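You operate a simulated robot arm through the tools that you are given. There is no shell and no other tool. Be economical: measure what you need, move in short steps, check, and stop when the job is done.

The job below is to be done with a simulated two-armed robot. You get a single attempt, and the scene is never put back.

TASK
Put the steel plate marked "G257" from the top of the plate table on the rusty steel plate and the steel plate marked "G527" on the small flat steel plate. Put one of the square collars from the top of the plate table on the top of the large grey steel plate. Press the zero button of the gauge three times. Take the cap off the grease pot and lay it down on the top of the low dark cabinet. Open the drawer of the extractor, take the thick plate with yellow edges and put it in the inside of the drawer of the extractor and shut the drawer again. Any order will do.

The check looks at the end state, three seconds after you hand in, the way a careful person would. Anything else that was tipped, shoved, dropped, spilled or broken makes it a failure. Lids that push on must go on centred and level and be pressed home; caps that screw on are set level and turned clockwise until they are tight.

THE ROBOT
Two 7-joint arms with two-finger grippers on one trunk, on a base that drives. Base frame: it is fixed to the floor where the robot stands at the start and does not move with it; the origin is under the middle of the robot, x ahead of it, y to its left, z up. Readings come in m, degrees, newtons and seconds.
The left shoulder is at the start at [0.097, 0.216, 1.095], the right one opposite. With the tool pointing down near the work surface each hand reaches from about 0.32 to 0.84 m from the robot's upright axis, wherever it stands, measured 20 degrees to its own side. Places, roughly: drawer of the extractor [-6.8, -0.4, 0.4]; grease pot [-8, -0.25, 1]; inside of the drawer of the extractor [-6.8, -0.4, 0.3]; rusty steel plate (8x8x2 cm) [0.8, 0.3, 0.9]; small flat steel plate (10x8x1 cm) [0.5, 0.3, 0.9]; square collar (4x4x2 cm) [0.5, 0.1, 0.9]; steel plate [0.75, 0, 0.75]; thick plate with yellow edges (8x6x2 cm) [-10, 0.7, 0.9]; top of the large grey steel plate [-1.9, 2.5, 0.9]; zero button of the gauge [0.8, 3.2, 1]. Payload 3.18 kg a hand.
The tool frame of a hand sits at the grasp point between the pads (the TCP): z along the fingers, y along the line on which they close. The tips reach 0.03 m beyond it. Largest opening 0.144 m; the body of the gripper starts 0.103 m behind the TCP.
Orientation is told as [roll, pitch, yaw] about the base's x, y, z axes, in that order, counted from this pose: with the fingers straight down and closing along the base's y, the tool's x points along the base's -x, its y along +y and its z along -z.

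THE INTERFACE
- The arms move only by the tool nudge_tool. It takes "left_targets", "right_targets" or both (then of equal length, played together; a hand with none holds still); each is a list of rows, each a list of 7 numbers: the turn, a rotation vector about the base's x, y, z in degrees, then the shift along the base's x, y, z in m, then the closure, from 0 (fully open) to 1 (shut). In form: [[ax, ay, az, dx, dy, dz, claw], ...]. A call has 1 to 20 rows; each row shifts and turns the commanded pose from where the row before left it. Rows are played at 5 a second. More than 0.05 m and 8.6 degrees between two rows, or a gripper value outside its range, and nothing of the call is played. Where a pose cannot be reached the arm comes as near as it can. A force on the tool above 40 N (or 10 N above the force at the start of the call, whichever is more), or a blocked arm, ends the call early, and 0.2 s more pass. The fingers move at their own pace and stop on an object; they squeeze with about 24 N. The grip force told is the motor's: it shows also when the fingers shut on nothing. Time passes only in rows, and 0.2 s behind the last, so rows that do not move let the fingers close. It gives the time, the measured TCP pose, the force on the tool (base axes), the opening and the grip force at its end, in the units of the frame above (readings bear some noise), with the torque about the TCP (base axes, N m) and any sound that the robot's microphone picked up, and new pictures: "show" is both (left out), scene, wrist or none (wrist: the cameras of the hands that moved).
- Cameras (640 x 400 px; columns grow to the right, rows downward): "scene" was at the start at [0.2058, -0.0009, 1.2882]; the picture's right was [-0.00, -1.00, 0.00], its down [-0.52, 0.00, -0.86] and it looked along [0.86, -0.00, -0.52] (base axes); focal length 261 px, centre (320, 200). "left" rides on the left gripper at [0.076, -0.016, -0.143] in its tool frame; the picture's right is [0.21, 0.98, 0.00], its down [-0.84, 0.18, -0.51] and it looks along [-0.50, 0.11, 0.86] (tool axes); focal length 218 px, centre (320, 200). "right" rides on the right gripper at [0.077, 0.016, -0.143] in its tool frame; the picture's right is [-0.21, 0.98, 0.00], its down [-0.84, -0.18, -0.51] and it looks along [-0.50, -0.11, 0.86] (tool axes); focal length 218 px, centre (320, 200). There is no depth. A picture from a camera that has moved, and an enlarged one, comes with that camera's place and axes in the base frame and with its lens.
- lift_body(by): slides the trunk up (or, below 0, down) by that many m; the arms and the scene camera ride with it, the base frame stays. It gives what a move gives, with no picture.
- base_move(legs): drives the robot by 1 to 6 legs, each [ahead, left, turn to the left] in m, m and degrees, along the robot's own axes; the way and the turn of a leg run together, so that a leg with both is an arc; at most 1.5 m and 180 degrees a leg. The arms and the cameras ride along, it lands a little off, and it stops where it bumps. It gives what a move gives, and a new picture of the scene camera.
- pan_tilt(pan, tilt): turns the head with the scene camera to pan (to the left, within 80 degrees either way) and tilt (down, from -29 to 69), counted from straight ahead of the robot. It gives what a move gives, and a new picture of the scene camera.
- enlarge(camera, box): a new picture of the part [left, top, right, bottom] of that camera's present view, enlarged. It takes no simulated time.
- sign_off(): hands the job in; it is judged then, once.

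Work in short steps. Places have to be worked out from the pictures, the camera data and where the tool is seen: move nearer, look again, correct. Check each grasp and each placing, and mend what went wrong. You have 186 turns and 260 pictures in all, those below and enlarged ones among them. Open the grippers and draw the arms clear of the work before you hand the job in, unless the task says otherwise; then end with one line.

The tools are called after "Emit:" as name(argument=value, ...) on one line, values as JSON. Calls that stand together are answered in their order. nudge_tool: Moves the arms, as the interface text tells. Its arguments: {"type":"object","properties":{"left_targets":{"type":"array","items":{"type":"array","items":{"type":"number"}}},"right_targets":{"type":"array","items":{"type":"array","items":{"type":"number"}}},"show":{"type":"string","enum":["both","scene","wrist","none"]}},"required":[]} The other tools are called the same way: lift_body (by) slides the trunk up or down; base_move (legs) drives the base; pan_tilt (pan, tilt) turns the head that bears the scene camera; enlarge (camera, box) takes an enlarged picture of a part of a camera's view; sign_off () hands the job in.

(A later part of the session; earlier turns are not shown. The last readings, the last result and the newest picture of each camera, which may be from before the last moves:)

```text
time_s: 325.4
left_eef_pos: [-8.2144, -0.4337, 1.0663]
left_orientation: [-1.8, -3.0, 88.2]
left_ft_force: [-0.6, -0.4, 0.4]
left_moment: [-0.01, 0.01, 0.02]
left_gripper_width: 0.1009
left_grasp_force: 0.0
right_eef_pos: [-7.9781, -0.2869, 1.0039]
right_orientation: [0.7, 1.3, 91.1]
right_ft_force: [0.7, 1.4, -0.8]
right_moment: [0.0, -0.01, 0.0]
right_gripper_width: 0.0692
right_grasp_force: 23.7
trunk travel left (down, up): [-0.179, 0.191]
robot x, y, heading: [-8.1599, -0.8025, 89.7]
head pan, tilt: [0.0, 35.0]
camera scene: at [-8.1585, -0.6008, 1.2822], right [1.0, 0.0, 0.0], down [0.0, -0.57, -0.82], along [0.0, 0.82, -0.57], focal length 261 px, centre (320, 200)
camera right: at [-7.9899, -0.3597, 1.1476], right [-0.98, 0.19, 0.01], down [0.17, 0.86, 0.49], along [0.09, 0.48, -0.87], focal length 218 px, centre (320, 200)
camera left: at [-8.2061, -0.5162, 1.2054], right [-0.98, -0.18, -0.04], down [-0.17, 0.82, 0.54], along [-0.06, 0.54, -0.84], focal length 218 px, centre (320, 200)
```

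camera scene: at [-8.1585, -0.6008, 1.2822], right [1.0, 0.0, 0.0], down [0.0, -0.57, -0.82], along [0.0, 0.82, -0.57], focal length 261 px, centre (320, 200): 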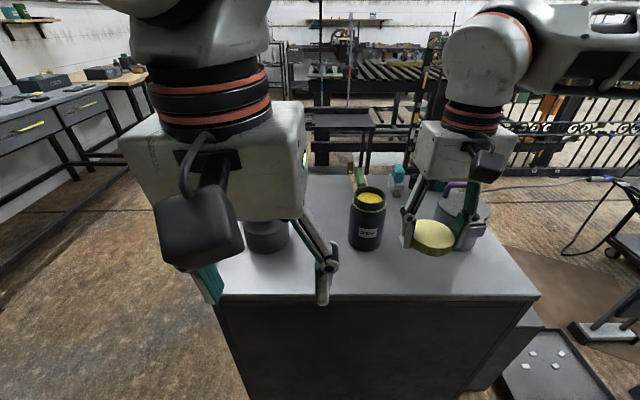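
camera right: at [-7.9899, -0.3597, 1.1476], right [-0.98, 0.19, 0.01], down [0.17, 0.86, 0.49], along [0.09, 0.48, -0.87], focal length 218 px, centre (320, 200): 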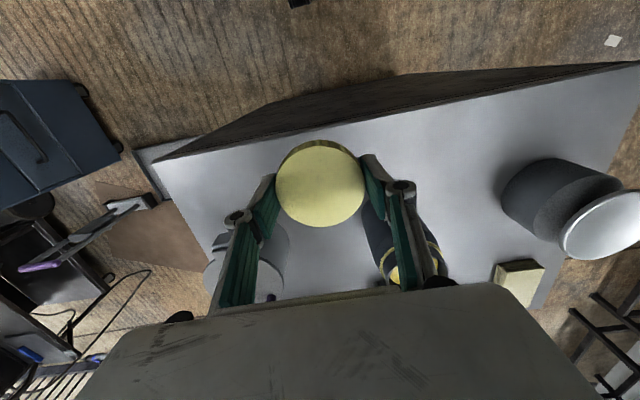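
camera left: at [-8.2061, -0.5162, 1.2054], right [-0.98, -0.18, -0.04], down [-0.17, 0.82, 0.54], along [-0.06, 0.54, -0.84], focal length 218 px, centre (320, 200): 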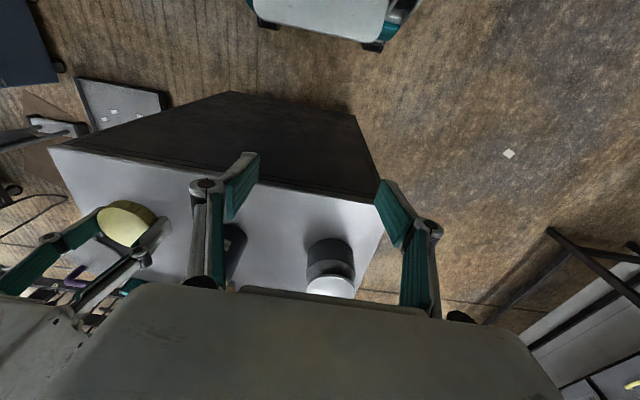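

The table's front edge is at y≈-0.317, so I shift the cap inward to (-7.985, -0.238) and lower.

Emit:
nudge_tool(right_targets=[[0, 0, 0, -0.003, 0.025, 0, 0.9], [0, 0, 0, -0.004, 0.024, 0, 0.9], [0, 0, 0, 0, 0, -0.025, 0.9], [0, 0, 0, 0, 0, -0.025, 0.9], [0, 0, 0, 0, 0, -0.02, 0.9], [0, 0, 0, 0, 0, 0, 0.9]], show="both")

```text
time_s: 326.8
left_eef_pos: [-8.216, -0.4325, 1.066]
left_orientation: [-1.8, -3.1, 88.2]
left_ft_force: [-0.1, 0.4, 0.2]
left_moment: [0.01, 0.01, -0.04]
left_gripper_width: 0.101
left_grasp_force: 0.1
right_eef_pos: [-7.9885, -0.239, 0.9365]
right_orientation: [0.8, 1.3, 91.0]
right_ft_force: [-0.4, 0.6, -0.4]
right_moment: [0.05, -0.01, 0.0]
right_gripper_width: 0.0691
right_grasp_force: 24.4
trunk travel left (down, up): [-0.179, 0.191]
robot x, y, heading: [-8.1594, -0.8022, 89.9]
head pan, tilt: [0.0, 35.0]
camera scene: at [-8.1583, -0.6015, 1.2825], right [1.0, 0.0, 0.0], down [0.0, -0.57, -0.82], along [0.0, 0.82, -0.57], focal length 261 px, centre (320, 200)
camera right: at [-7.9997, -0.3135, 1.0821], right [-0.98, 0.19, 0.01], down [0.17, 0.86, 0.49], along [0.09, 0.48, -0.87], focal length 218 px, centre (320, 200)
```

scene: 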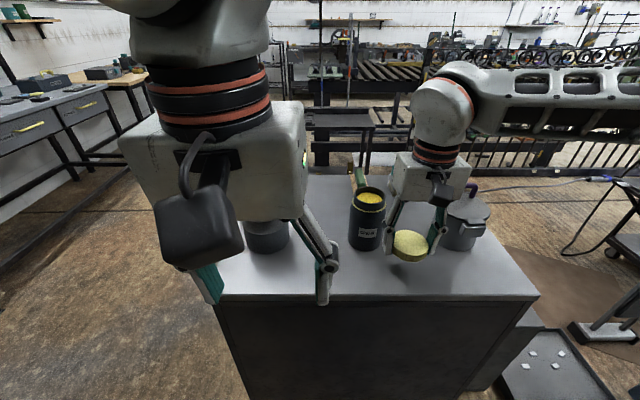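
right: 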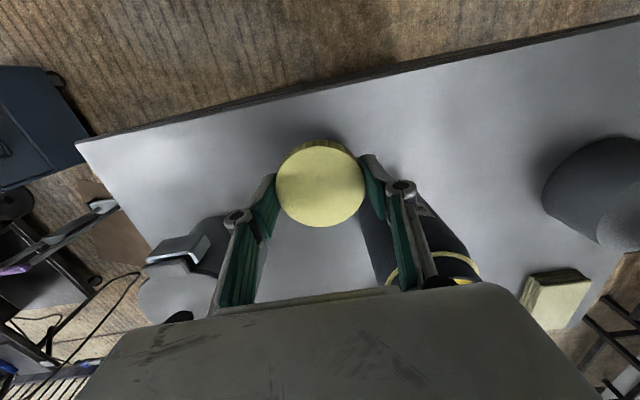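

Clear. Lower in small steps to contact.

Emit:
nudge_tool(right_targets=[[0, 0, 0, 0, 0, -0.008, 0.9], [0, 0, 0, 0, 0, -0.006, 0.9], [0, 0, 0, 0, 0, -0.004, 0.9], [0, 0, 0, 0, 0, -0.003, 0.9], [0, 0, 0, 0, 0, 0, 0.9]], show="none")

```text
time_s: 328.0
left_eef_pos: [-8.2162, -0.4328, 1.0659]
left_orientation: [-1.8, -3.1, 88.2]
left_ft_force: [0.5, 0.8, -0.1]
left_moment: [-0.01, 0.03, 0.01]
left_gripper_width: 0.1006
left_grasp_force: 0.1
right_eef_pos: [-7.987, -0.2384, 0.9158]
right_orientation: [0.8, 1.3, 91.0]
right_ft_force: [-0.4, -0.8, -0.1]
right_moment: [-0.03, 0.02, 0.02]
right_gripper_width: 0.0694
right_grasp_force: 24.1
trunk travel left (down, up): [-0.179, 0.191]
robot x, y, heading: [-8.1599, -0.8029, 90.2]
head pan, tilt: [0.0, 35.0]
```

Emit:
nudge_tool(right_targets=[[0, 0, 0, 0, 0, -0.003, 0.9], [0, 0, 0, 0, 0, -0.003, 0.9], [0, 0, 0, 0, 0, -0.002, 0.9], [0, 0, 0, 0, 0, 0, 0.9]], show="none")

```text
time_s: 329.0
left_eef_pos: [-8.215, -0.4331, 1.0661]
left_orientation: [-1.9, -3.0, 88.1]
left_ft_force: [0.5, -0.2, 0.3]
left_moment: [-0.01, 0.02, 0.02]
left_gripper_width: 0.1008
left_grasp_force: 0.1
right_eef_pos: [-7.9869, -0.2369, 0.9068]
right_orientation: [0.8, 1.4, 91.1]
right_ft_force: [-0.1, -0.4, 0.5]
right_moment: [-0.01, -0.04, 0.0]
right_gripper_width: 0.0691
right_grasp_force: 24.3
trunk travel left (down, up): [-0.179, 0.191]
robot x, y, heading: [-8.1652, -0.8013, 90.0]
head pan, tilt: [0.0, 35.0]
```

Emit:
nudge_tool(right_targets=[[0, 0, 0, 0, 0, -0.002, 0.9], [0, 0, 0, 0, 0, -0.002, 0.9], [0, 0, 0, 0, 0, -0.002, 0.9], [0, 0, 0, 0, 0, 0, 0.9]], show="wrist")

```text
time_s: 330.0
left_eef_pos: [-8.2154, -0.4311, 1.0662]
left_orientation: [-1.9, -3.0, 88.2]
left_ft_force: [0.3, 0.1, 0.1]
left_moment: [0.01, -0.01, -0.01]
left_gripper_width: 0.1009
left_grasp_force: 0.1
right_eef_pos: [-7.9867, -0.2382, 0.8994]
right_orientation: [0.8, 1.3, 91.0]
right_ft_force: [0.0, 0.3, -0.4]
right_moment: [0.0, 0.02, 0.0]
right_gripper_width: 0.0691
right_grasp_force: 24.8
trunk travel left (down, up): [-0.179, 0.191]
robot x, y, heading: [-8.1588, -0.8051, 89.8]
head pan, tilt: [0.0, 35.0]
camera right: at [-7.9983, -0.3126, 1.0452], right [-0.98, 0.19, 0.01], down [0.17, 0.86, 0.49], along [0.09, 0.48, -0.87], focal length 218 px, centre (320, 200)
```

right: 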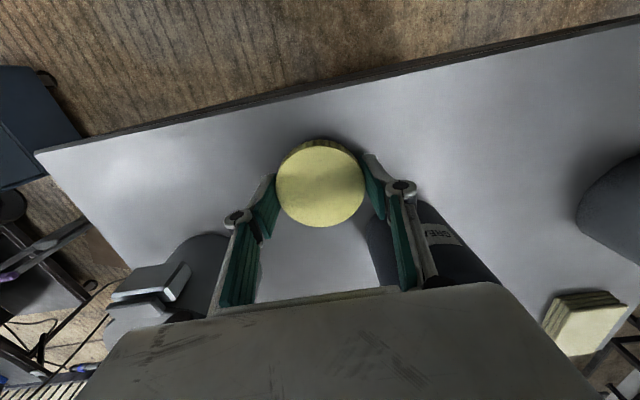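

Not yet down (table is a bit lower than assumed); continue.

Emit:
nudge_tool(right_targets=[[0, 0, 0, 0, 0, -0.002, 0.9], [0, 0, 0, 0, 0, -0.002, 0.9], [0, 0, 0, 0, 0, -0.002, 0.9], [0, 0, 0, 0, 0, 0, 0.9]], show="none")

```text
time_s: 331.0
left_eef_pos: [-8.2138, -0.4336, 1.0672]
left_orientation: [-2.0, -3.0, 88.2]
left_ft_force: [-1.2, 0.5, -0.4]
left_moment: [-0.01, 0.0, 0.01]
left_gripper_width: 0.1009
left_grasp_force: 0.0
right_eef_pos: [-7.9859, -0.2385, 0.8945]
right_orientation: [0.9, 1.3, 90.9]
right_ft_force: [0.1, 0.0, 0.1]
right_moment: [0.02, -0.01, -0.01]
right_gripper_width: 0.0691
right_grasp_force: 24.1
trunk travel left (down, up): [-0.179, 0.191]
robot x, y, heading: [-8.1605, -0.8004, 90.1]
head pan, tilt: [0.0, 35.0]
```

Emit:
nudge_tool(right_targets=[[0, 0, 0, 0, 0, -0.002, 0.9], [0, 0, 0, 0, 0, -0.002, 0.9], [0, 0, 0, 0, 0, -0.002, 0.9], [0, 0, 0, 0, 0, 0, 0.9]], show="none")

```text
time_s: 332.0
left_eef_pos: [-8.2144, -0.4334, 1.0667]
left_orientation: [-1.8, -3.1, 88.1]
left_ft_force: [0.1, 1.1, -0.2]
left_moment: [-0.03, -0.03, 0.0]
left_gripper_width: 0.1009
left_grasp_force: 0.0
right_eef_pos: [-7.9864, -0.2386, 0.8889]
right_orientation: [0.8, 1.2, 90.9]
right_ft_force: [-0.2, -1.1, 7.8]
right_moment: [0.09, -0.36, -0.02]
right_gripper_width: 0.0692
right_grasp_force: 23.9
trunk travel left (down, up): [-0.179, 0.191]
robot x, y, heading: [-8.1552, -0.8026, 89.9]
head pan, tilt: [0.0, 35.0]
```

Contact. I release carefully (opening only moderately), rise and draw back.

Emit:
nudge_tool(right_targets=[[0, 0, 0, 0, 0, 0.001, 0.5], [0, 0, 0, 0, 0, 0.001, 0.42], [0, 0, 0, 0, 0, 0.02, 0.42], [0, 0, 0, 0, 0, 0.04, 0.42], [0, 0, 0, 0, 0, 0.04, 0.42], [0, 0, 0, 0, 0, 0.04, 0.42], [0, 0, 0, 0.02, -0.04, 0.04, 0.42], [0, 0, 0, 0.03, -0.03, 0.02, 0.42], [0, 0, 0, 0, 0, 0, 0.42]], show="both")

```text
refused: row 7 steps farther than a row can; nothing moved
```

Emit:
nudge_tool(right_targets=[[0, 0, 0, 0, 0, 0.001, 0.5], [0, 0, 0, 0, 0, 0.001, 0.42], [0, 0, 0, 0, 0, 0.02, 0.42], [0, 0, 0, 0, 0, 0.04, 0.42], [0, 0, 0, 0, 0, 0.04, 0.42], [0, 0, 0, 0, 0, 0.04, 0.42], [0, 0, 0, 0.02, -0.03, 0.02, 0.42], [0, 0, 0, 0.03, -0.03, 0.02, 0.42], [0, 0, 0, 0, 0, 0, 0.42]], show="both")

```text
time_s: 334.0
left_eef_pos: [-8.2155, -0.432, 1.0646]
left_orientation: [-1.9, -3.0, 88.2]
left_ft_force: [0.0, -0.3, -0.4]
left_moment: [-0.02, -0.01, 0.0]
left_gripper_width: 0.1009
left_grasp_force: 0.1
right_eef_pos: [-7.9325, -0.2933, 1.0697]
right_orientation: [0.8, 1.4, 91.0]
right_ft_force: [0.1, 0.4, -0.1]
right_moment: [-0.01, -0.02, -0.03]
right_gripper_width: 0.0835
right_grasp_force: 0.1
trunk travel left (down, up): [-0.179, 0.191]
robot x, y, heading: [-8.1622, -0.8042, 89.9]
head pan, tilt: [0.0, 35.0]
camera scene: at [-8.1587, -0.6004, 1.2821], right [1.0, 0.0, 0.0], down [0.0, -0.57, -0.82], along [0.0, 0.82, -0.57], focal length 261 px, centre (320, 200)
camera right: at [-7.9451, -0.3675, 1.2143], right [-0.98, 0.19, 0.01], down [0.17, 0.86, 0.49], along [0.09, 0.48, -0.87], focal length 218 px, centre (320, 200)
```

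scene: 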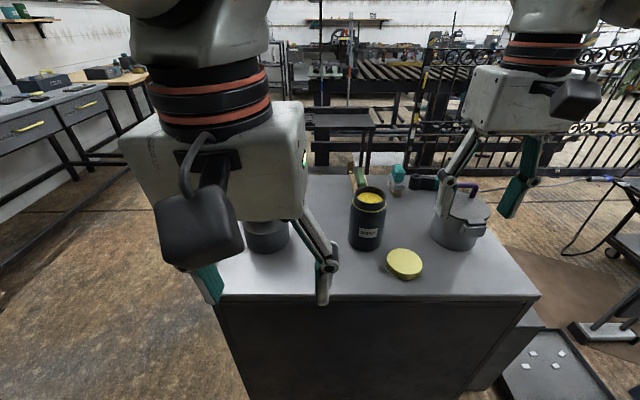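
right: 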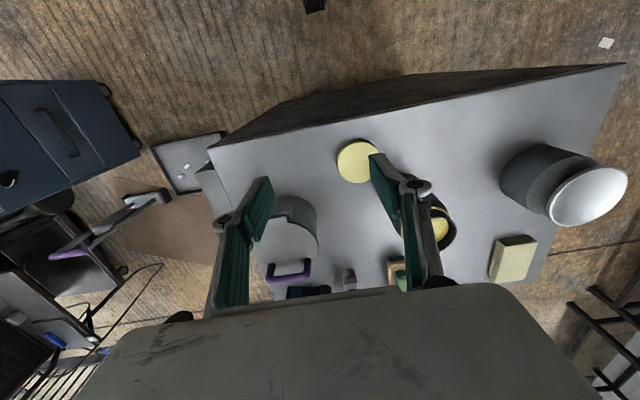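

Cap is laid on the cabinet. I retract the right hand, sidestep left past the cabinet and look west for the yellow-edged plate.

Emit:
nudge_tool(right_targets=[[0, 0, 0, 0, -0.04, 0.01, 0.42], [0, 0, 0, 0, -0.04, 0.01, 0.42], [0, 0, 0, 0, -0.04, 0.01, 0.42], [0, 0, 0, 0, -0.03, 0, 0.42]], show="none")

Emit:
base_move(legs=[[0, 0.8, 0]])

Emit:
pan_tilt(pan=30, tilt=22)

```text
time_s: 335.0
left_eef_pos: [-8.2142, -0.4324, 1.0655]
left_orientation: [-1.9, -3.0, 88.2]
left_ft_force: [0.8, 0.5, 0.5]
left_moment: [0.0, 0.0, 0.01]
left_gripper_width: 0.1005
left_grasp_force: 0.0
right_eef_pos: [-7.9373, -0.449, 1.0999]
right_orientation: [0.9, 1.4, 91.0]
right_ft_force: [-0.5, -0.5, -0.5]
right_moment: [0.02, 0.03, 0.02]
right_gripper_width: 0.0833
right_grasp_force: 0.0
trunk travel left (down, up): [-0.179, 0.191]
robot x, y, heading: [-8.1594, -0.8039, 90.2]
head pan, tilt: [0.0, 35.0]
```

```text
time_s: 342.5
left_eef_pos: [-9.0138, -0.4204, 1.0663]
left_orientation: [-1.9, -3.0, 86.7]
left_ft_force: [0.4, -0.3, -0.6]
left_moment: [0.01, 0.02, -0.03]
left_gripper_width: 0.1009
left_grasp_force: 0.2
right_eef_pos: [-8.7373, -0.4413, 1.0979]
right_orientation: [0.8, 1.3, 89.4]
right_ft_force: [-0.9, 0.2, 0.7]
right_moment: [0.02, -0.02, 0.02]
right_gripper_width: 0.0835
right_grasp_force: 0.0
trunk travel left (down, up): [-0.179, 0.191]
robot x, y, heading: [-8.9674, -0.7963, 88.2]
head pan, tilt: [0.0, 35.0]
camera scene: at [-8.961, -0.5901, 1.2824], right [1.0, -0.03, 0.0], down [-0.02, -0.57, -0.82], along [0.02, 0.82, -0.57], focal length 261 px, centre (320, 200)
```

scene: 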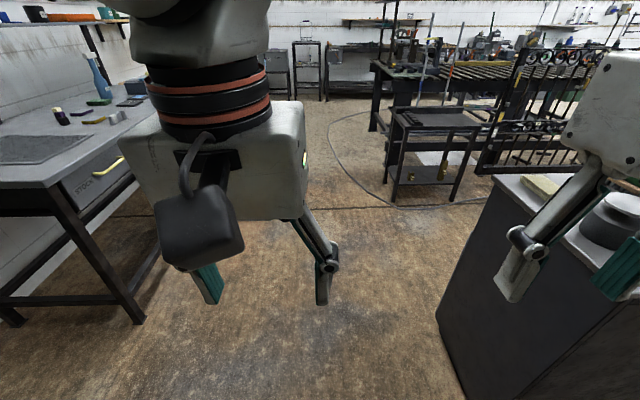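

```text
time_s: 343.4
left_eef_pos: [-9.0116, -0.4193, 1.0669]
left_orientation: [-1.9, -3.0, 86.6]
left_ft_force: [-0.7, -0.2, 0.1]
left_moment: [0.0, -0.04, -0.02]
left_gripper_width: 0.1008
left_grasp_force: 0.1
right_eef_pos: [-8.7359, -0.4434, 1.0989]
right_orientation: [0.8, 1.3, 89.5]
right_ft_force: [1.1, -0.1, -0.1]
right_moment: [-0.01, 0.02, -0.01]
right_gripper_width: 0.0834
right_grasp_force: 0.0
trunk travel left (down, up): [-0.179, 0.191]
robot x, y, heading: [-8.968, -0.7943, 88.6]
head pan, tilt: [30.0, 22.0]
camera scene: at [-9.0074, -0.5964, 1.303], right [0.88, 0.48, 0.0], down [0.18, -0.33, -0.93], along [-0.44, 0.82, -0.37], focal length 261 px, centre (320, 200)
```

scene: 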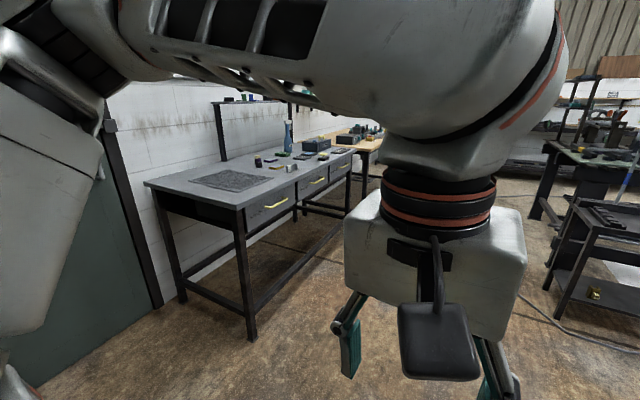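

The bench with the plate runs along x≈-9.9, y 0.15–1.5. I drive north 1.4 m, turn to face west and approach.

Emit:
base_move(legs=[[1.4, 0, 0], [0, 0, 91.5], [0.3, 0, 0]])

Emit:
pan_tilt(pan=0, tilt=35)

```text
time_s: 356.1
left_eef_pos: [-9.6001, 0.566, 1.0659]
left_orientation: [-1.9, -3.0, 179.6]
left_ft_force: [0.0, -0.4, -0.5]
left_moment: [0.0, 0.02, 0.01]
left_gripper_width: 0.1006
left_grasp_force: 0.1
right_eef_pos: [-9.593, 0.8433, 1.0982]
right_orientation: [0.7, 1.3, -177.4]
right_ft_force: [-0.2, 0.1, -0.8]
right_moment: [0.02, -0.05, 0.01]
right_gripper_width: 0.0837
right_grasp_force: 0.0
trunk travel left (down, up): [-0.179, 0.191]
robot x, y, heading: [-9.2341, 0.6341, -178.7]
head pan, tilt: [30.0, 22.0]
camera scene: at [-9.424, 0.5786, 1.303], right [-0.52, 0.85, 0.0], down [0.32, 0.2, -0.93], along [-0.79, -0.48, -0.37], focal length 261 px, centre (320, 200)
```

scene: 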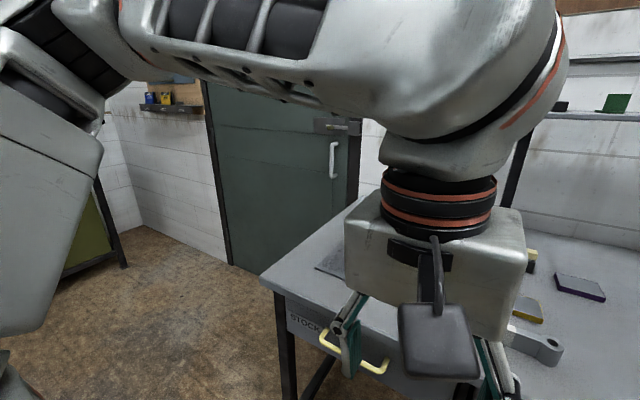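

```text
time_s: 357.1
left_eef_pos: [-9.6003, 0.565, 1.0664]
left_orientation: [-1.9, -3.0, 179.8]
left_ft_force: [-0.3, -0.2, 0.0]
left_moment: [0.0, 0.01, 0.02]
left_gripper_width: 0.1007
left_grasp_force: 0.0
right_eef_pos: [-9.5921, 0.8442, 1.0999]
right_orientation: [0.8, 1.3, -177.4]
right_ft_force: [0.4, -1.1, 0.4]
right_moment: [0.01, 0.01, 0.03]
right_gripper_width: 0.0836
right_grasp_force: 0.1
trunk travel left (down, up): [-0.179, 0.191]
robot x, y, heading: [-9.2344, 0.6304, -178.5]
head pan, tilt: [0.0, 35.0]
camera scene: at [-9.4324, 0.6247, 1.2824], right [-0.03, 1.0, 0.0], down [0.57, 0.02, -0.82], along [-0.82, -0.02, -0.57], focal length 261 px, centre (320, 200)
```

scene: 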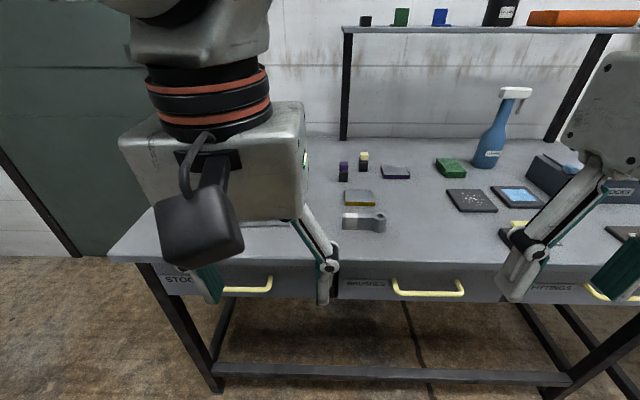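

Emit:
enlarge(camera="scene", box=[310, 130, 510, 255])

```text
3.20 times, centred on (410, 192) of scene
camera zoom: at [-9.4324, 0.6247, 1.2824], right [-0.03, 1.0, 0.0], down [0.57, 0.02, -0.82], along [-0.82, -0.02, -0.57], focal length 835 px, centre (32, 224)
```

zoom: 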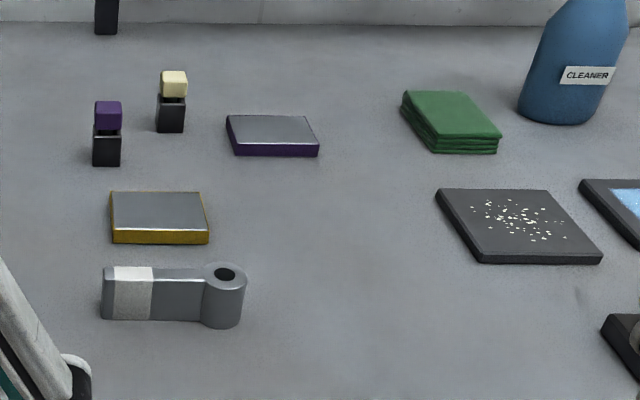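

The yellow-edged plate is at about (-10.04, 0.72), long side (≈8.6 cm) along y. I move 20 cm nearer, then bring the left hand over it (levelled, wide open).

Emit:
base_move(legs=[[0.2, 0, 0]])

Emit:
nudge_tool(left_targets=[[-1.9, -3, 0, -0.02, 0.04, 0, 0.15], [0, 0, 0, -0.03, 0.035, -0.01, 0.15], [0, 0, 0, -0.04, 0.03, -0.01, 0.15], [0, 0, 0, -0.04, 0.03, -0.01, 0.15], [0, 0, 0, -0.04, 0.015, -0.02, 0.15], [0, 0, 0, -0.03, 0, -0.02, 0.15], [0, 0, 0, 0, 0, 0, 0.15]], show="wrist")

```text
time_s: 358.7
left_eef_pos: [-9.8015, 0.5577, 1.067]
left_orientation: [-1.9, -3.0, -179.9]
left_ft_force: [0.0, 0.1, 0.1]
left_moment: [-0.01, -0.01, 0.01]
left_gripper_width: 0.1008
left_grasp_force: 0.1
right_eef_pos: [-9.7961, 0.8347, 1.0992]
right_orientation: [0.8, 1.3, -177.1]
right_ft_force: [0.4, -1.3, 1.0]
right_moment: [0.02, -0.01, 0.01]
right_gripper_width: 0.0838
right_grasp_force: 0.0
trunk travel left (down, up): [-0.179, 0.191]
robot x, y, heading: [-9.4328, 0.6253, -178.0]
head pan, tilt: [0.0, 35.0]
camera scene: at [-9.6349, 0.6175, 1.2824], right [-0.03, 1.0, 0.0], down [0.57, 0.02, -0.82], along [-0.82, -0.03, -0.57], focal length 261 px, centre (320, 200)
```

scene: 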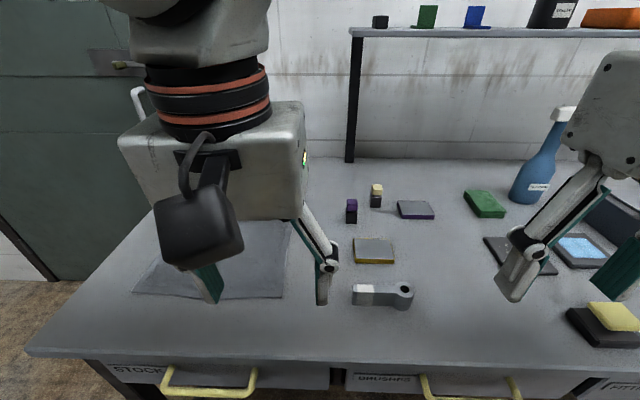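

```text
refused: row 3 steps farther than a row can; nothing moved
```

The row was too long; I resend with smaller steps.

Emit:
nudge_tool(left_targets=[[-1.9, -3, 0, -0.02, 0.035, 0, 0.15], [0, 0, 0, -0.03, 0.03, -0.01, 0.15], [0, 0, 0, -0.035, 0.03, -0.01, 0.15], [0, 0, 0, -0.035, 0.03, -0.01, 0.15], [0, 0, 0, -0.04, 0.02, -0.02, 0.15], [0, 0, 0, -0.04, 0.017, -0.02, 0.15], [0, 0, 0, -0.04, 0, -0.02, 0.15], [0, 0, 0, 0, 0, 0, 0.15]], show="wrist")

```text
time_s: 360.7
left_eef_pos: [-10.0477, 0.7166, 1.0147]
left_orientation: [-4.5, -0.5, -179.0]
left_ft_force: [-0.8, 0.9, -0.3]
left_moment: [0.01, -0.02, -0.04]
left_gripper_width: 0.1225
left_grasp_force: 0.0
right_eef_pos: [-9.795, 0.8365, 1.0997]
right_orientation: [0.8, 1.3, -177.1]
right_ft_force: [0.2, 0.4, 0.7]
right_moment: [0.02, -0.03, -0.03]
right_gripper_width: 0.0833
right_grasp_force: 0.0
trunk travel left (down, up): [-0.179, 0.191]
robot x, y, heading: [-9.4357, 0.6239, -178.0]
head pan, tilt: [0.0, 35.0]
stopped in row 8 (left hand): the arm was blocked; the commanded pose is now the measured one
camera left: at [-9.971, 0.7238, 1.1571], right [0.22, -0.97, -0.08], down [-0.83, -0.23, 0.5], along [-0.5, -0.05, -0.86], focal length 218 px, centre (320, 200)
```

left: 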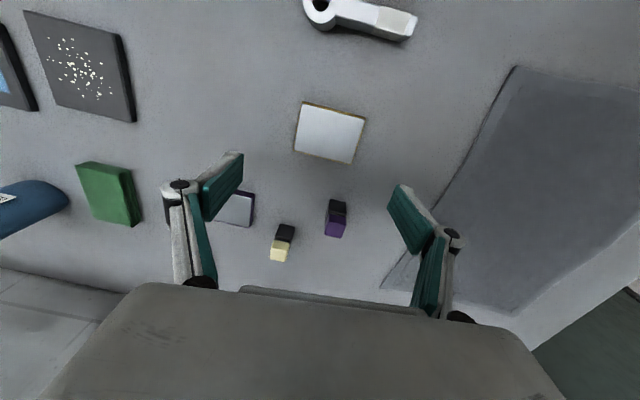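

The plate centre is (-10.036, 0.717), aligned. I shift, level the left hand, and move the right hand aside.

Emit:
nudge_tool(left_targets=[[-1.5, 0, -1, 0.004, 0, -0.015, 0.15], [-1.5, 0, 0, 0.004, 0, -0.02, 0.15], [-1.5, 0, 0, 0.003, 0, -0.02, 0.15], [0, 0, 0, 0, 0, -0.02, 0.15], [0, 0, 0, 0, 0, 0, 0.15]], right_targets=[[0, 0, 0, 0.02, 0.03, 0, 0.42], [0, 0, 0, 0.02, 0.03, 0, 0.42], [0, 0, 0, 0.02, 0.03, 0, 0.42], [0, 0, 0, 0, 0, 0, 0.42], [0, 0, 0, 0, 0, 0, 0.42]], show="wrist")

```text
time_s: 361.9
left_eef_pos: [-10.033, 0.7206, 0.9388]
left_orientation: [0.2, -0.6, 179.6]
left_ft_force: [0.9, -1.1, 0.2]
left_moment: [-0.02, 0.01, 0.02]
left_gripper_width: 0.1226
left_grasp_force: 0.0
right_eef_pos: [-9.7339, 0.9265, 1.0985]
right_orientation: [0.8, 1.2, -177.1]
right_ft_force: [0.4, 0.0, -0.3]
right_moment: [-0.02, 0.01, 0.05]
right_gripper_width: 0.0834
right_grasp_force: 0.1
trunk travel left (down, up): [-0.179, 0.191]
robot x, y, heading: [-9.437, 0.6264, -178.3]
head pan, tilt: [0.0, 35.0]
camera right: at [-9.6592, 0.9146, 1.2429], right [-0.16, -0.99, 0.01], down [-0.86, 0.14, 0.49], along [-0.48, 0.07, -0.87], focal length 218 px, centre (320, 200)
camera left: at [-9.9562, 0.7372, 1.0803], right [0.2, -0.98, 0.0], down [-0.84, -0.17, 0.52], along [-0.51, -0.11, -0.86], focal length 218 px, centre (320, 200)
```

right: 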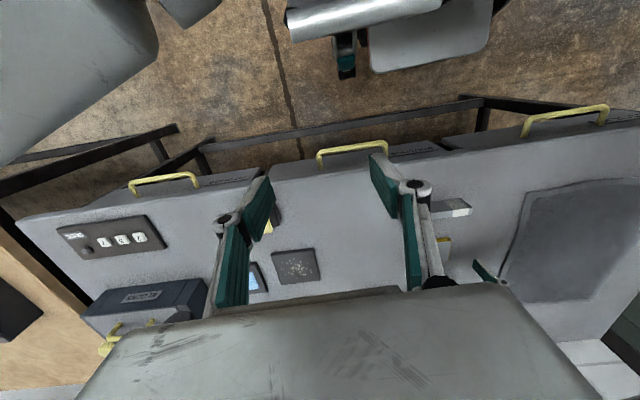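
left: 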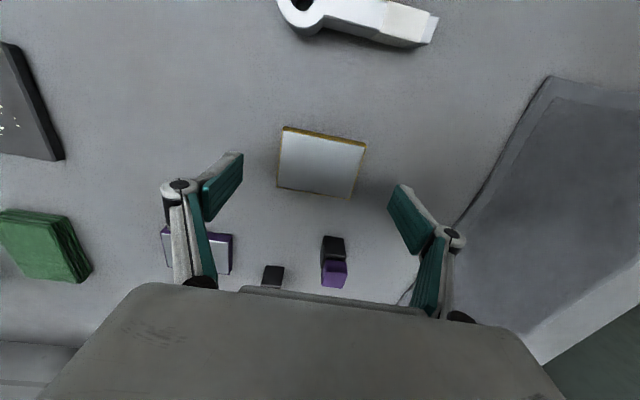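

Aligned. I descend to about z 0.893.

Emit:
nudge_tool(left_targets=[[0, 0, 0, -0.001, -0.002, -0.02, 0.15], [0, 0, 0, 0, 0, -0.015, 0.2], [0, 0, 0, 0, 0, -0.01, 0.2], [0, 0, 0, 0, 0, 0, 0.2]], show="wrist")

```text
time_s: 362.9
left_eef_pos: [-10.037, 0.7169, 0.8938]
left_orientation: [0.2, -0.5, 179.7]
left_ft_force: [-0.5, -0.5, -0.3]
left_moment: [0.02, 0.02, -0.01]
left_gripper_width: 0.1149
left_grasp_force: 0.1
right_eef_pos: [-9.7351, 0.9263, 1.0981]
right_orientation: [0.7, 1.3, -177.1]
right_ft_force: [0.8, 0.8, 0.0]
right_moment: [0.02, -0.03, -0.02]
right_gripper_width: 0.0835
right_grasp_force: 0.1
trunk travel left (down, up): [-0.179, 0.191]
robot x, y, heading: [-9.4347, 0.6231, -178.1]
head pan, tilt: [0.0, 35.0]
camera left: at [-9.9588, 0.7341, 1.0361], right [0.2, -0.98, 0.0], down [-0.84, -0.17, 0.52], along [-0.5, -0.11, -0.86], focal length 218 px, centre (320, 200)
```

left: 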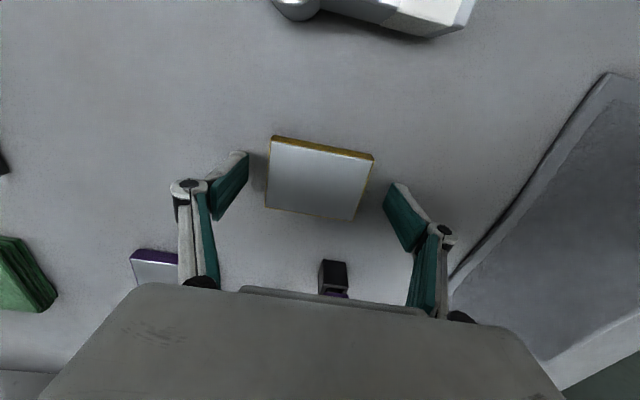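

I lower 4 mm more and close, then lift.

Emit:
nudge_tool(left_targets=[[0, 0, 0, 0, 0, -0.004, 0.3], [0, 0, 0, 0, 0, 0, 0.5], [0, 0, 0, 0, 0, 0, 0.8], [0, 0, 0, 0, 0, 0, 0.8], [0, 0, 0, 0, 0, 0, 0.8]], show="none")

Emit:
nudge_tool(left_targets=[[0, 0, 0, 0, 0, 0.02, 0.8], [0, 0, 0, 0, 0, 0.03, 0.8], [0, 0, 0, 0, 0, 0.03, 0.8], [0, 0, 0, 0, 0, 0, 0.8]], show="wrist")

```text
time_s: 364.1
left_eef_pos: [-10.0356, 0.7163, 0.8901]
left_orientation: [0.2, -0.6, 179.7]
left_ft_force: [0.1, 3.0, 4.2]
left_moment: [0.5, -0.25, 0.04]
left_gripper_width: 0.0796
left_grasp_force: 24.2
right_eef_pos: [-9.7349, 0.9252, 1.0982]
right_orientation: [0.8, 1.1, -177.0]
right_ft_force: [0.2, 0.6, -0.6]
right_moment: [-0.01, 0.01, 0.01]
right_gripper_width: 0.0836
right_grasp_force: 0.1
trunk travel left (down, up): [-0.179, 0.191]
robot x, y, heading: [-9.4344, 0.6278, -178.1]
head pan, tilt: [0.0, 35.0]
```

```text
time_s: 365.1
left_eef_pos: [-10.0349, 0.7194, 0.9667]
left_orientation: [0.3, -0.5, 179.7]
left_ft_force: [0.0, -0.6, -5.8]
left_moment: [0.0, 0.0, -0.02]
left_gripper_width: 0.0797
left_grasp_force: 24.1
right_eef_pos: [-9.7364, 0.9257, 1.0983]
right_orientation: [0.8, 1.3, -177.1]
right_ft_force: [-0.7, -0.5, 0.7]
right_moment: [0.02, 0.01, 0.02]
right_gripper_width: 0.0836
right_grasp_force: 0.1
trunk travel left (down, up): [-0.179, 0.191]
robot x, y, heading: [-9.4327, 0.6259, -178.0]
head pan, tilt: [0.0, 35.0]
camera left: at [-9.9576, 0.7362, 1.1095], right [0.2, -0.98, 0.0], down [-0.84, -0.17, 0.51], along [-0.5, -0.11, -0.86], focal length 218 px, centre (320, 200)
```

left: 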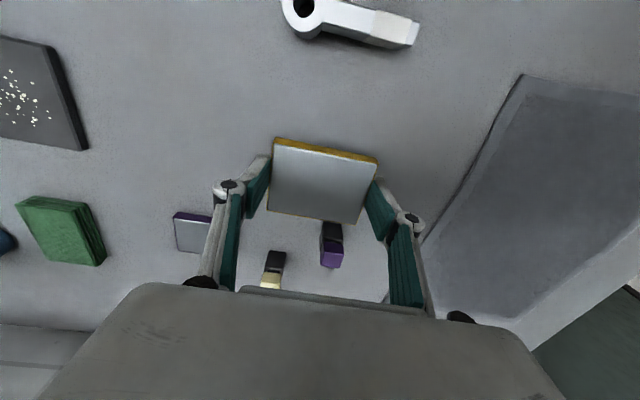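

Plate held (8 cm grip). I lift and retract the left arm, then drive back.

Emit:
nudge_tool(left_targets=[[0, 0, 0, 0.03, -0.03, 0.02, 0.8], [0, 0, 0, 0.035, -0.03, 0.02, 0.8], [0, 0, 0, 0.035, -0.03, 0.015, 0.8], [0, 0, 0, 0.035, -0.03, 0.015, 0.8], [0, 0, 0, 0.035, -0.03, 0.01, 0.8], [0, 0, 0, 0.02, -0.03, 0, 0.8]], show="none")

Emit:
base_move(legs=[[-0.42, 0, 0], [0, 0, -92], [-1.5, 0, 0], [-0.1, 0, 0]])

```text
refused: row 2 steps farther than a row can; nothing moved
```

```text
time_s: 379.3
left_eef_pos: [-8.8496, -0.3592, 0.9686]
left_orientation: [0.3, -0.5, 88.1]
left_ft_force: [0.3, -0.8, -5.1]
left_moment: [-0.02, 0.0, 0.02]
left_gripper_width: 0.0797
left_grasp_force: 23.7
right_eef_pos: [-8.6521, -0.6638, 1.0989]
right_orientation: [0.9, 1.3, 91.4]
right_ft_force: [0.1, -0.3, 0.7]
right_moment: [0.03, -0.02, -0.01]
right_gripper_width: 0.0834
right_grasp_force: 0.0
trunk travel left (down, up): [-0.179, 0.191]
robot x, y, heading: [-8.9604, -0.9575, 90.2]
head pan, tilt: [0.0, 35.0]
camera scene: at [-8.96, -0.7554, 1.2823], right [1.0, 0.0, 0.0], down [0.0, -0.57, -0.82], along [0.0, 0.82, -0.57], focal length 261 px, centre (320, 200)
```

scene: 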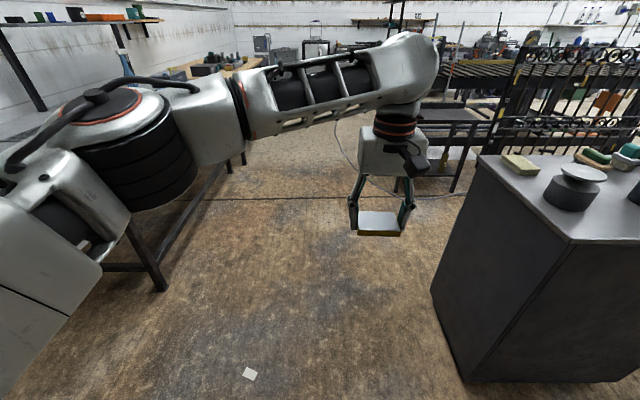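

The retract call was refused but the drive went fine. I retract the left hand now, then go east to the extractor.

Emit:
nudge_tool(left_targets=[[0, 0, 0, -0.01, -0.03, 0.015, 0.8], [0, 0, 0, -0.01, -0.035, 0.015, 0.8], [0, 0, 0, -0.01, -0.035, 0.015, 0.8], [0, 0, 0, 0, -0.035, 0.015, 0.8], [0, 0, 0, 0, -0.035, 0, 0.8], [0, 0, 0, 0, 0, 0, 0.8]], show="none")

```text
time_s: 380.7
left_eef_pos: [-8.8801, -0.5291, 1.0235]
left_orientation: [0.3, -0.6, 88.1]
left_ft_force: [-0.3, 0.3, -6.3]
left_moment: [0.0, 0.0, 0.0]
left_gripper_width: 0.0797
left_grasp_force: 24.0
right_eef_pos: [-8.6514, -0.663, 1.0969]
right_orientation: [0.8, 1.3, 91.4]
right_ft_force: [0.2, -0.1, 0.3]
right_moment: [0.01, 0.03, 0.02]
right_gripper_width: 0.0839
right_grasp_force: 0.0
trunk travel left (down, up): [-0.179, 0.191]
robot x, y, heading: [-8.9621, -0.9541, 90.1]
head pan, tilt: [0.0, 35.0]
```

Emit:
base_move(legs=[[0, -1.5, 0], [0, -0.15, 0]])

Emit:
pan_tilt(pan=-15, tilt=55)

```text
time_s: 395.6
left_eef_pos: [-7.2239, -0.5329, 1.0245]
left_orientation: [0.4, -0.6, 87.6]
left_ft_force: [0.7, 0.3, -5.1]
left_moment: [-0.02, 0.02, -0.02]
left_gripper_width: 0.0798
left_grasp_force: 24.3
right_eef_pos: [-6.9971, -0.6712, 1.0983]
right_orientation: [0.8, 1.3, 90.8]
right_ft_force: [0.1, -0.3, 0.4]
right_moment: [-0.01, 0.03, 0.0]
right_gripper_width: 0.0836
right_grasp_force: 0.1
trunk travel left (down, up): [-0.179, 0.191]
robot x, y, heading: [-7.3084, -0.9628, 89.2]
head pan, tilt: [0.0, 35.0]
camera scene: at [-7.3062, -0.7593, 1.2823], right [1.0, -0.01, 0.0], down [0.0, -0.57, -0.82], along [0.0, 0.82, -0.57], focal length 261 px, centre (320, 200)
```

scene: 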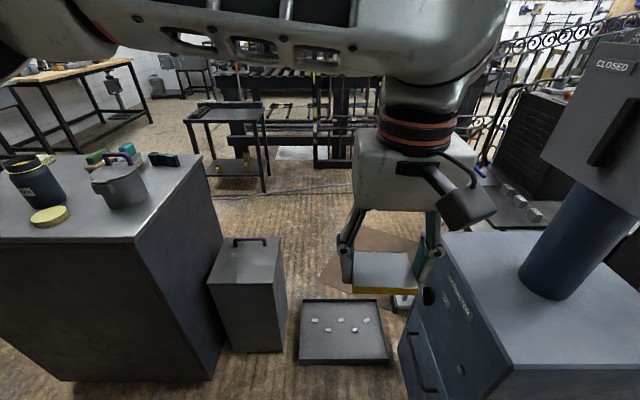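

```text
time_s: 396.4
left_eef_pos: [-7.2247, -0.5326, 1.024]
left_orientation: [0.2, -0.5, 87.5]
left_ft_force: [0.1, 0.1, -6.0]
left_moment: [-0.01, -0.02, 0.0]
left_gripper_width: 0.0798
left_grasp_force: 24.1
right_eef_pos: [-6.9976, -0.67, 1.0967]
right_orientation: [0.8, 1.3, 90.8]
right_ft_force: [0.8, 0.0, -0.6]
right_moment: [0.02, 0.0, 0.03]
right_gripper_width: 0.0835
right_grasp_force: 0.0
trunk travel left (down, up): [-0.179, 0.191]
robot x, y, heading: [-7.3057, -0.9618, 89.6]
head pan, tilt: [-15.0, 55.0]
camera scene: at [-7.288, -0.7778, 1.2541], right [0.96, -0.26, 0.0], down [-0.22, -0.79, -0.57], along [0.15, 0.55, -0.82], focal length 261 px, centre (320, 200)
```

scene: 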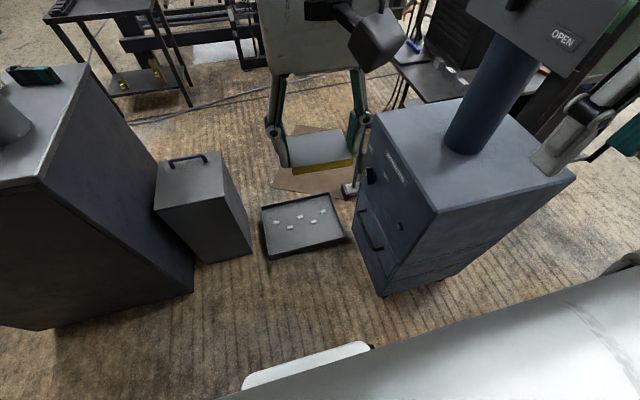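

Emit:
enlarge(camera="scene", box=[330, 100, 490, 300])

```text
2.00 times, centred on (410, 200) of scene
camera zoom: at [-7.288, -0.7778, 1.2541], right [0.96, -0.26, 0.0], down [-0.22, -0.79, -0.57], along [0.15, 0.55, -0.82], focal length 522 px, centre (140, 200)
```

zoom: 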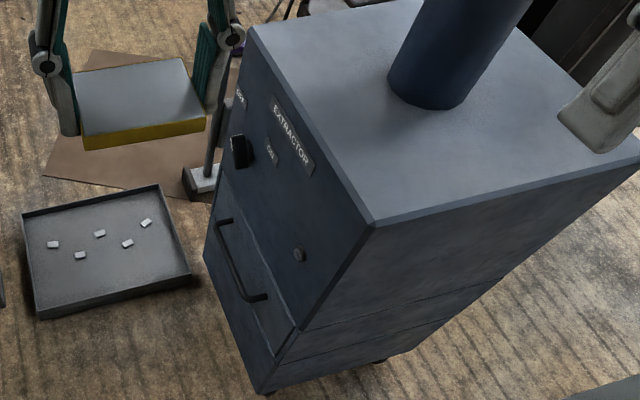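

The handle bar is at x≈-6.986, y -0.44…-0.27, z≈0.355 on the face x≈-6.951. I'll grasp it with the right hand tilted 45° (pointing down-east). First lower the trunk, shift the left hand west, and start tilting the right.

Emit:
lift_body(by=-0.17)

Emit:
nudge_tool(left_targets=[[0, 0, 0, -0.04, 0, 0.01, 0.8], [0, 0, 0, -0.04, 0, 0.01, 0.8], [0, 0, 0, -0.04, 0, 0.01, 0.8], [0, 0, 0, -0.04, -0.01, 0.01, 0.8], [0, 0, 0, -0.04, -0.01, 0, 0.8], [0, 0, 0, -0.03, 0, 0, 0.8], [0, 0, 0, 0, 0, 0, 0.8]], right_targets=[[0, 0, 0, -0.03, 0.01, 0, 0.5], [0, 0, 0, -0.035, 0.02, 0, 0.5], [0, -7.5, 0, -0.035, 0.02, 0, 0.5], [0, -7.5, 0, -0.035, 0.02, 0, 0.5], [0, -7.5, 0, -0.03, 0.02, 0, 0.5], [0, -7.5, 0, -0.02, 0.02, 0, 0.5], [0, 0, 0, 0, 0, 0, 0.5]], show="scene")

```text
time_s: 397.7
left_eef_pos: [-7.2285, -0.5171, 0.8825]
left_orientation: [-0.2, 2.9, 89.5]
left_ft_force: [0.3, -0.1, -6.6]
left_moment: [-0.05, -0.01, 0.0]
left_gripper_width: 0.0799
left_grasp_force: 24.1
right_eef_pos: [-7.0012, -0.656, 0.9657]
right_orientation: [1.7, 2.4, 91.3]
right_ft_force: [-1.0, 0.6, 0.3]
right_moment: [-0.01, 0.02, 0.01]
right_gripper_width: 0.0834
right_grasp_force: 0.1
trunk travel left (down, up): [-0.053, 0.317]
robot x, y, heading: [-7.3087, -0.9591, 89.7]
head pan, tilt: [-15.0, 55.0]
stopped: the force on the tool passed its limit at 75 N (the readings are from after the stop); the commanded pose is now the measured one
```

```text
time_s: 398.9
left_eef_pos: [-7.3589, -0.524, 0.9282]
left_orientation: [-1.1, 1.4, 82.7]
left_ft_force: [0.3, -0.1, -6.0]
left_moment: [0.03, 0.01, 0.01]
left_gripper_width: 0.0799
left_grasp_force: 24.6
left hand out of reach, approached as far as the arm can: row 4, 5, 6
right_eef_pos: [-7.0887, -0.5887, 0.9823]
right_orientation: [-15.9, 2.2, 78.4]
right_ft_force: [-0.8, 0.2, 0.7]
right_moment: [0.01, 0.04, 0.03]
right_gripper_width: 0.0721
right_grasp_force: 0.1
trunk travel left (down, up): [-0.053, 0.317]
robot x, y, heading: [-7.3088, -0.9642, 82.3]
head pan, tilt: [-15.0, 55.0]
stopped in row 6 (right hand): the force on the tool passed its limit at 229 N (the readings are from after the stop); the commanded pose is now the measured one
camera scene: at [-7.2917, -0.6542, 1.1039], right [0.97, 0.25, 0.0], down [0.21, -0.78, -0.59], along [-0.15, 0.57, -0.81], focal length 261 px, centre (320, 200)
```

scene: 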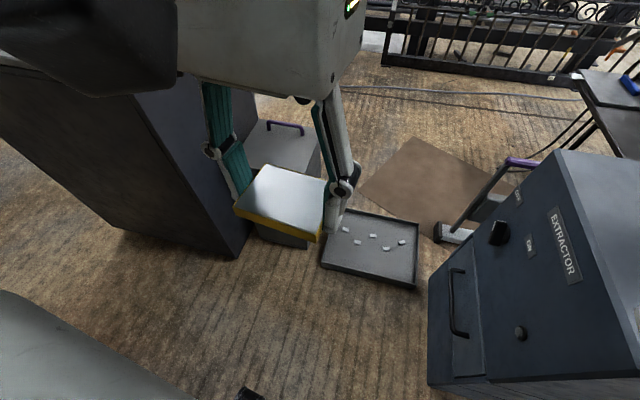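

Something was hit (75 N while lowering, then 229 N). I look right at the right arm and the duct before moving anything.

Emit:
pan_tilt(pan=-60, tilt=25)

```text
time_s: 400.1
left_eef_pos: [-7.3588, -0.5255, 0.9266]
left_orientation: [-1.2, 1.3, 82.8]
left_ft_force: [0.3, 0.8, -5.9]
left_moment: [-0.04, 0.02, 0.0]
left_gripper_width: 0.0797
left_grasp_force: 24.1
right_eef_pos: [-7.0895, -0.5886, 0.9821]
right_orientation: [-15.6, 2.2, 78.7]
right_ft_force: [-0.1, 0.0, 0.1]
right_moment: [-0.02, -0.03, -0.01]
right_gripper_width: 0.0719
right_grasp_force: 0.0
trunk travel left (down, up): [-0.053, 0.317]
robot x, y, heading: [-7.3074, -0.9595, 82.1]
head pan, tilt: [-60.0, 25.0]
camera scene: at [-7.2917, -0.6543, 1.103], right [0.97, 0.25, 0.0], down [0.2, -0.78, -0.6], along [-0.15, 0.58, -0.8], focal length 261 px, centre (320, 200)
```

scene: 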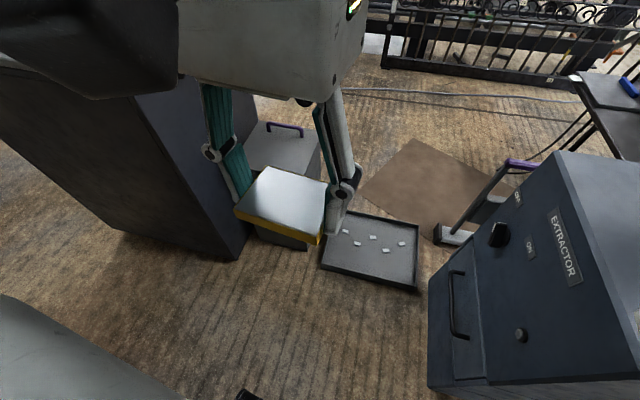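

The head seems jammed (camera displaced and not turning), likely arm-against-head contact. I undo: move the right hand back first.

Emit:
nudge_tool(right_targets=[[0, 4, 0, 0.03, -0.02, 0.01, 0.5], [0, 4, 4, 0.03, -0.02, 0.01, 0.5], [0, 4, 4, 0.02, -0.02, 0.01, 0.5], [0, 4, 4, 0, -0.02, 0.01, 0.5], [0, 0, 0, 0, 0, 0, 0.5]], show="wrist")

```text
time_s: 401.3
left_eef_pos: [-7.358, -0.5198, 0.9204]
left_orientation: [-0.8, 2.1, 82.5]
left_ft_force: [-0.3, 0.1, -5.7]
left_moment: [-0.02, 0.01, 0.02]
left_gripper_width: 0.0795
left_grasp_force: 24.1
right_eef_pos: [-7.014, -0.6638, 1.0137]
right_orientation: [-0.4, 4.5, 92.8]
right_ft_force: [0.9, -0.5, -0.4]
right_moment: [-0.04, -0.02, 0.01]
right_gripper_width: 0.0718
right_grasp_force: 0.0
trunk travel left (down, up): [-0.053, 0.317]
robot x, y, heading: [-7.3069, -0.9619, 82.3]
head pan, tilt: [-60.0, 25.0]
camera right: at [-7.0269, -0.7308, 1.1618], right [-0.99, 0.16, -0.02], down [0.13, 0.89, 0.44], along [0.09, 0.43, -0.9], focal length 218 px, centre (320, 200)
```

right: 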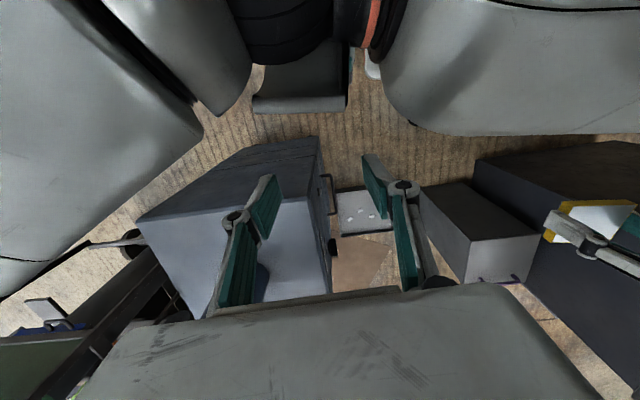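

From the right wrist camera, the extractor corner is still at about (-6.96, -0.55): not moved. I raise the trunk back to free the head.

Emit:
lift_body(by=0.126)

Emit:
pan_tilt(pan=-30, tilt=40)

```text
time_s: 402.8
left_eef_pos: [-7.359, -0.5168, 1.0435]
left_orientation: [-0.9, 2.3, 82.5]
left_ft_force: [-0.2, 1.0, -5.7]
left_moment: [-0.05, 0.05, 0.07]
left_gripper_width: 0.0799
left_grasp_force: 24.2
right_eef_pos: [-7.0102, -0.6607, 1.1391]
right_orientation: [-0.4, 4.6, 92.7]
right_ft_force: [0.3, 0.9, -0.4]
right_moment: [-0.04, 0.01, 0.02]
right_gripper_width: 0.0719
right_grasp_force: 0.1
trunk travel left (down, up): [-0.179, 0.191]
robot x, y, heading: [-7.3064, -0.9614, 82.2]
head pan, tilt: [-60.0, 25.0]
```

```text
time_s: 403.8
left_eef_pos: [-7.3588, -0.5195, 1.0456]
left_orientation: [-0.9, 2.0, 82.6]
left_ft_force: [-0.7, -0.3, -6.2]
left_moment: [-0.02, 0.02, 0.02]
left_gripper_width: 0.08
left_grasp_force: 23.4
right_eef_pos: [-7.0113, -0.6613, 1.1407]
right_orientation: [-0.3, 4.4, 92.7]
right_ft_force: [0.1, -0.6, -0.3]
right_moment: [0.03, -0.01, 0.02]
right_gripper_width: 0.072
right_grasp_force: 0.0
trunk travel left (down, up): [-0.179, 0.191]
robot x, y, heading: [-7.3079, -0.9605, 82.5]
head pan, tilt: [-30.0, 40.0]
camera scene: at [-7.2385, -0.7804, 1.2745], right [0.79, -0.61, 0.0], down [-0.39, -0.51, -0.77], along [0.47, 0.61, -0.64], focal length 261 px, centre (320, 200)
```

scene: 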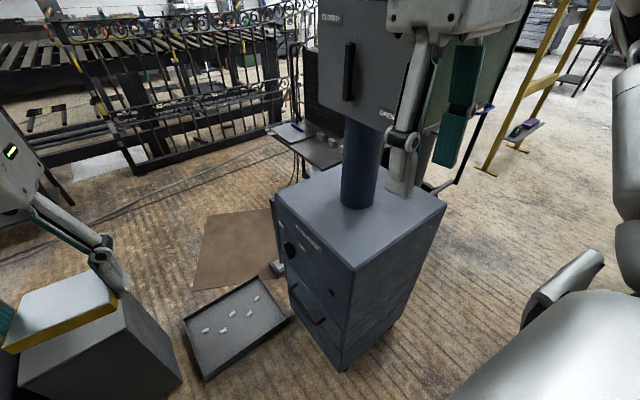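

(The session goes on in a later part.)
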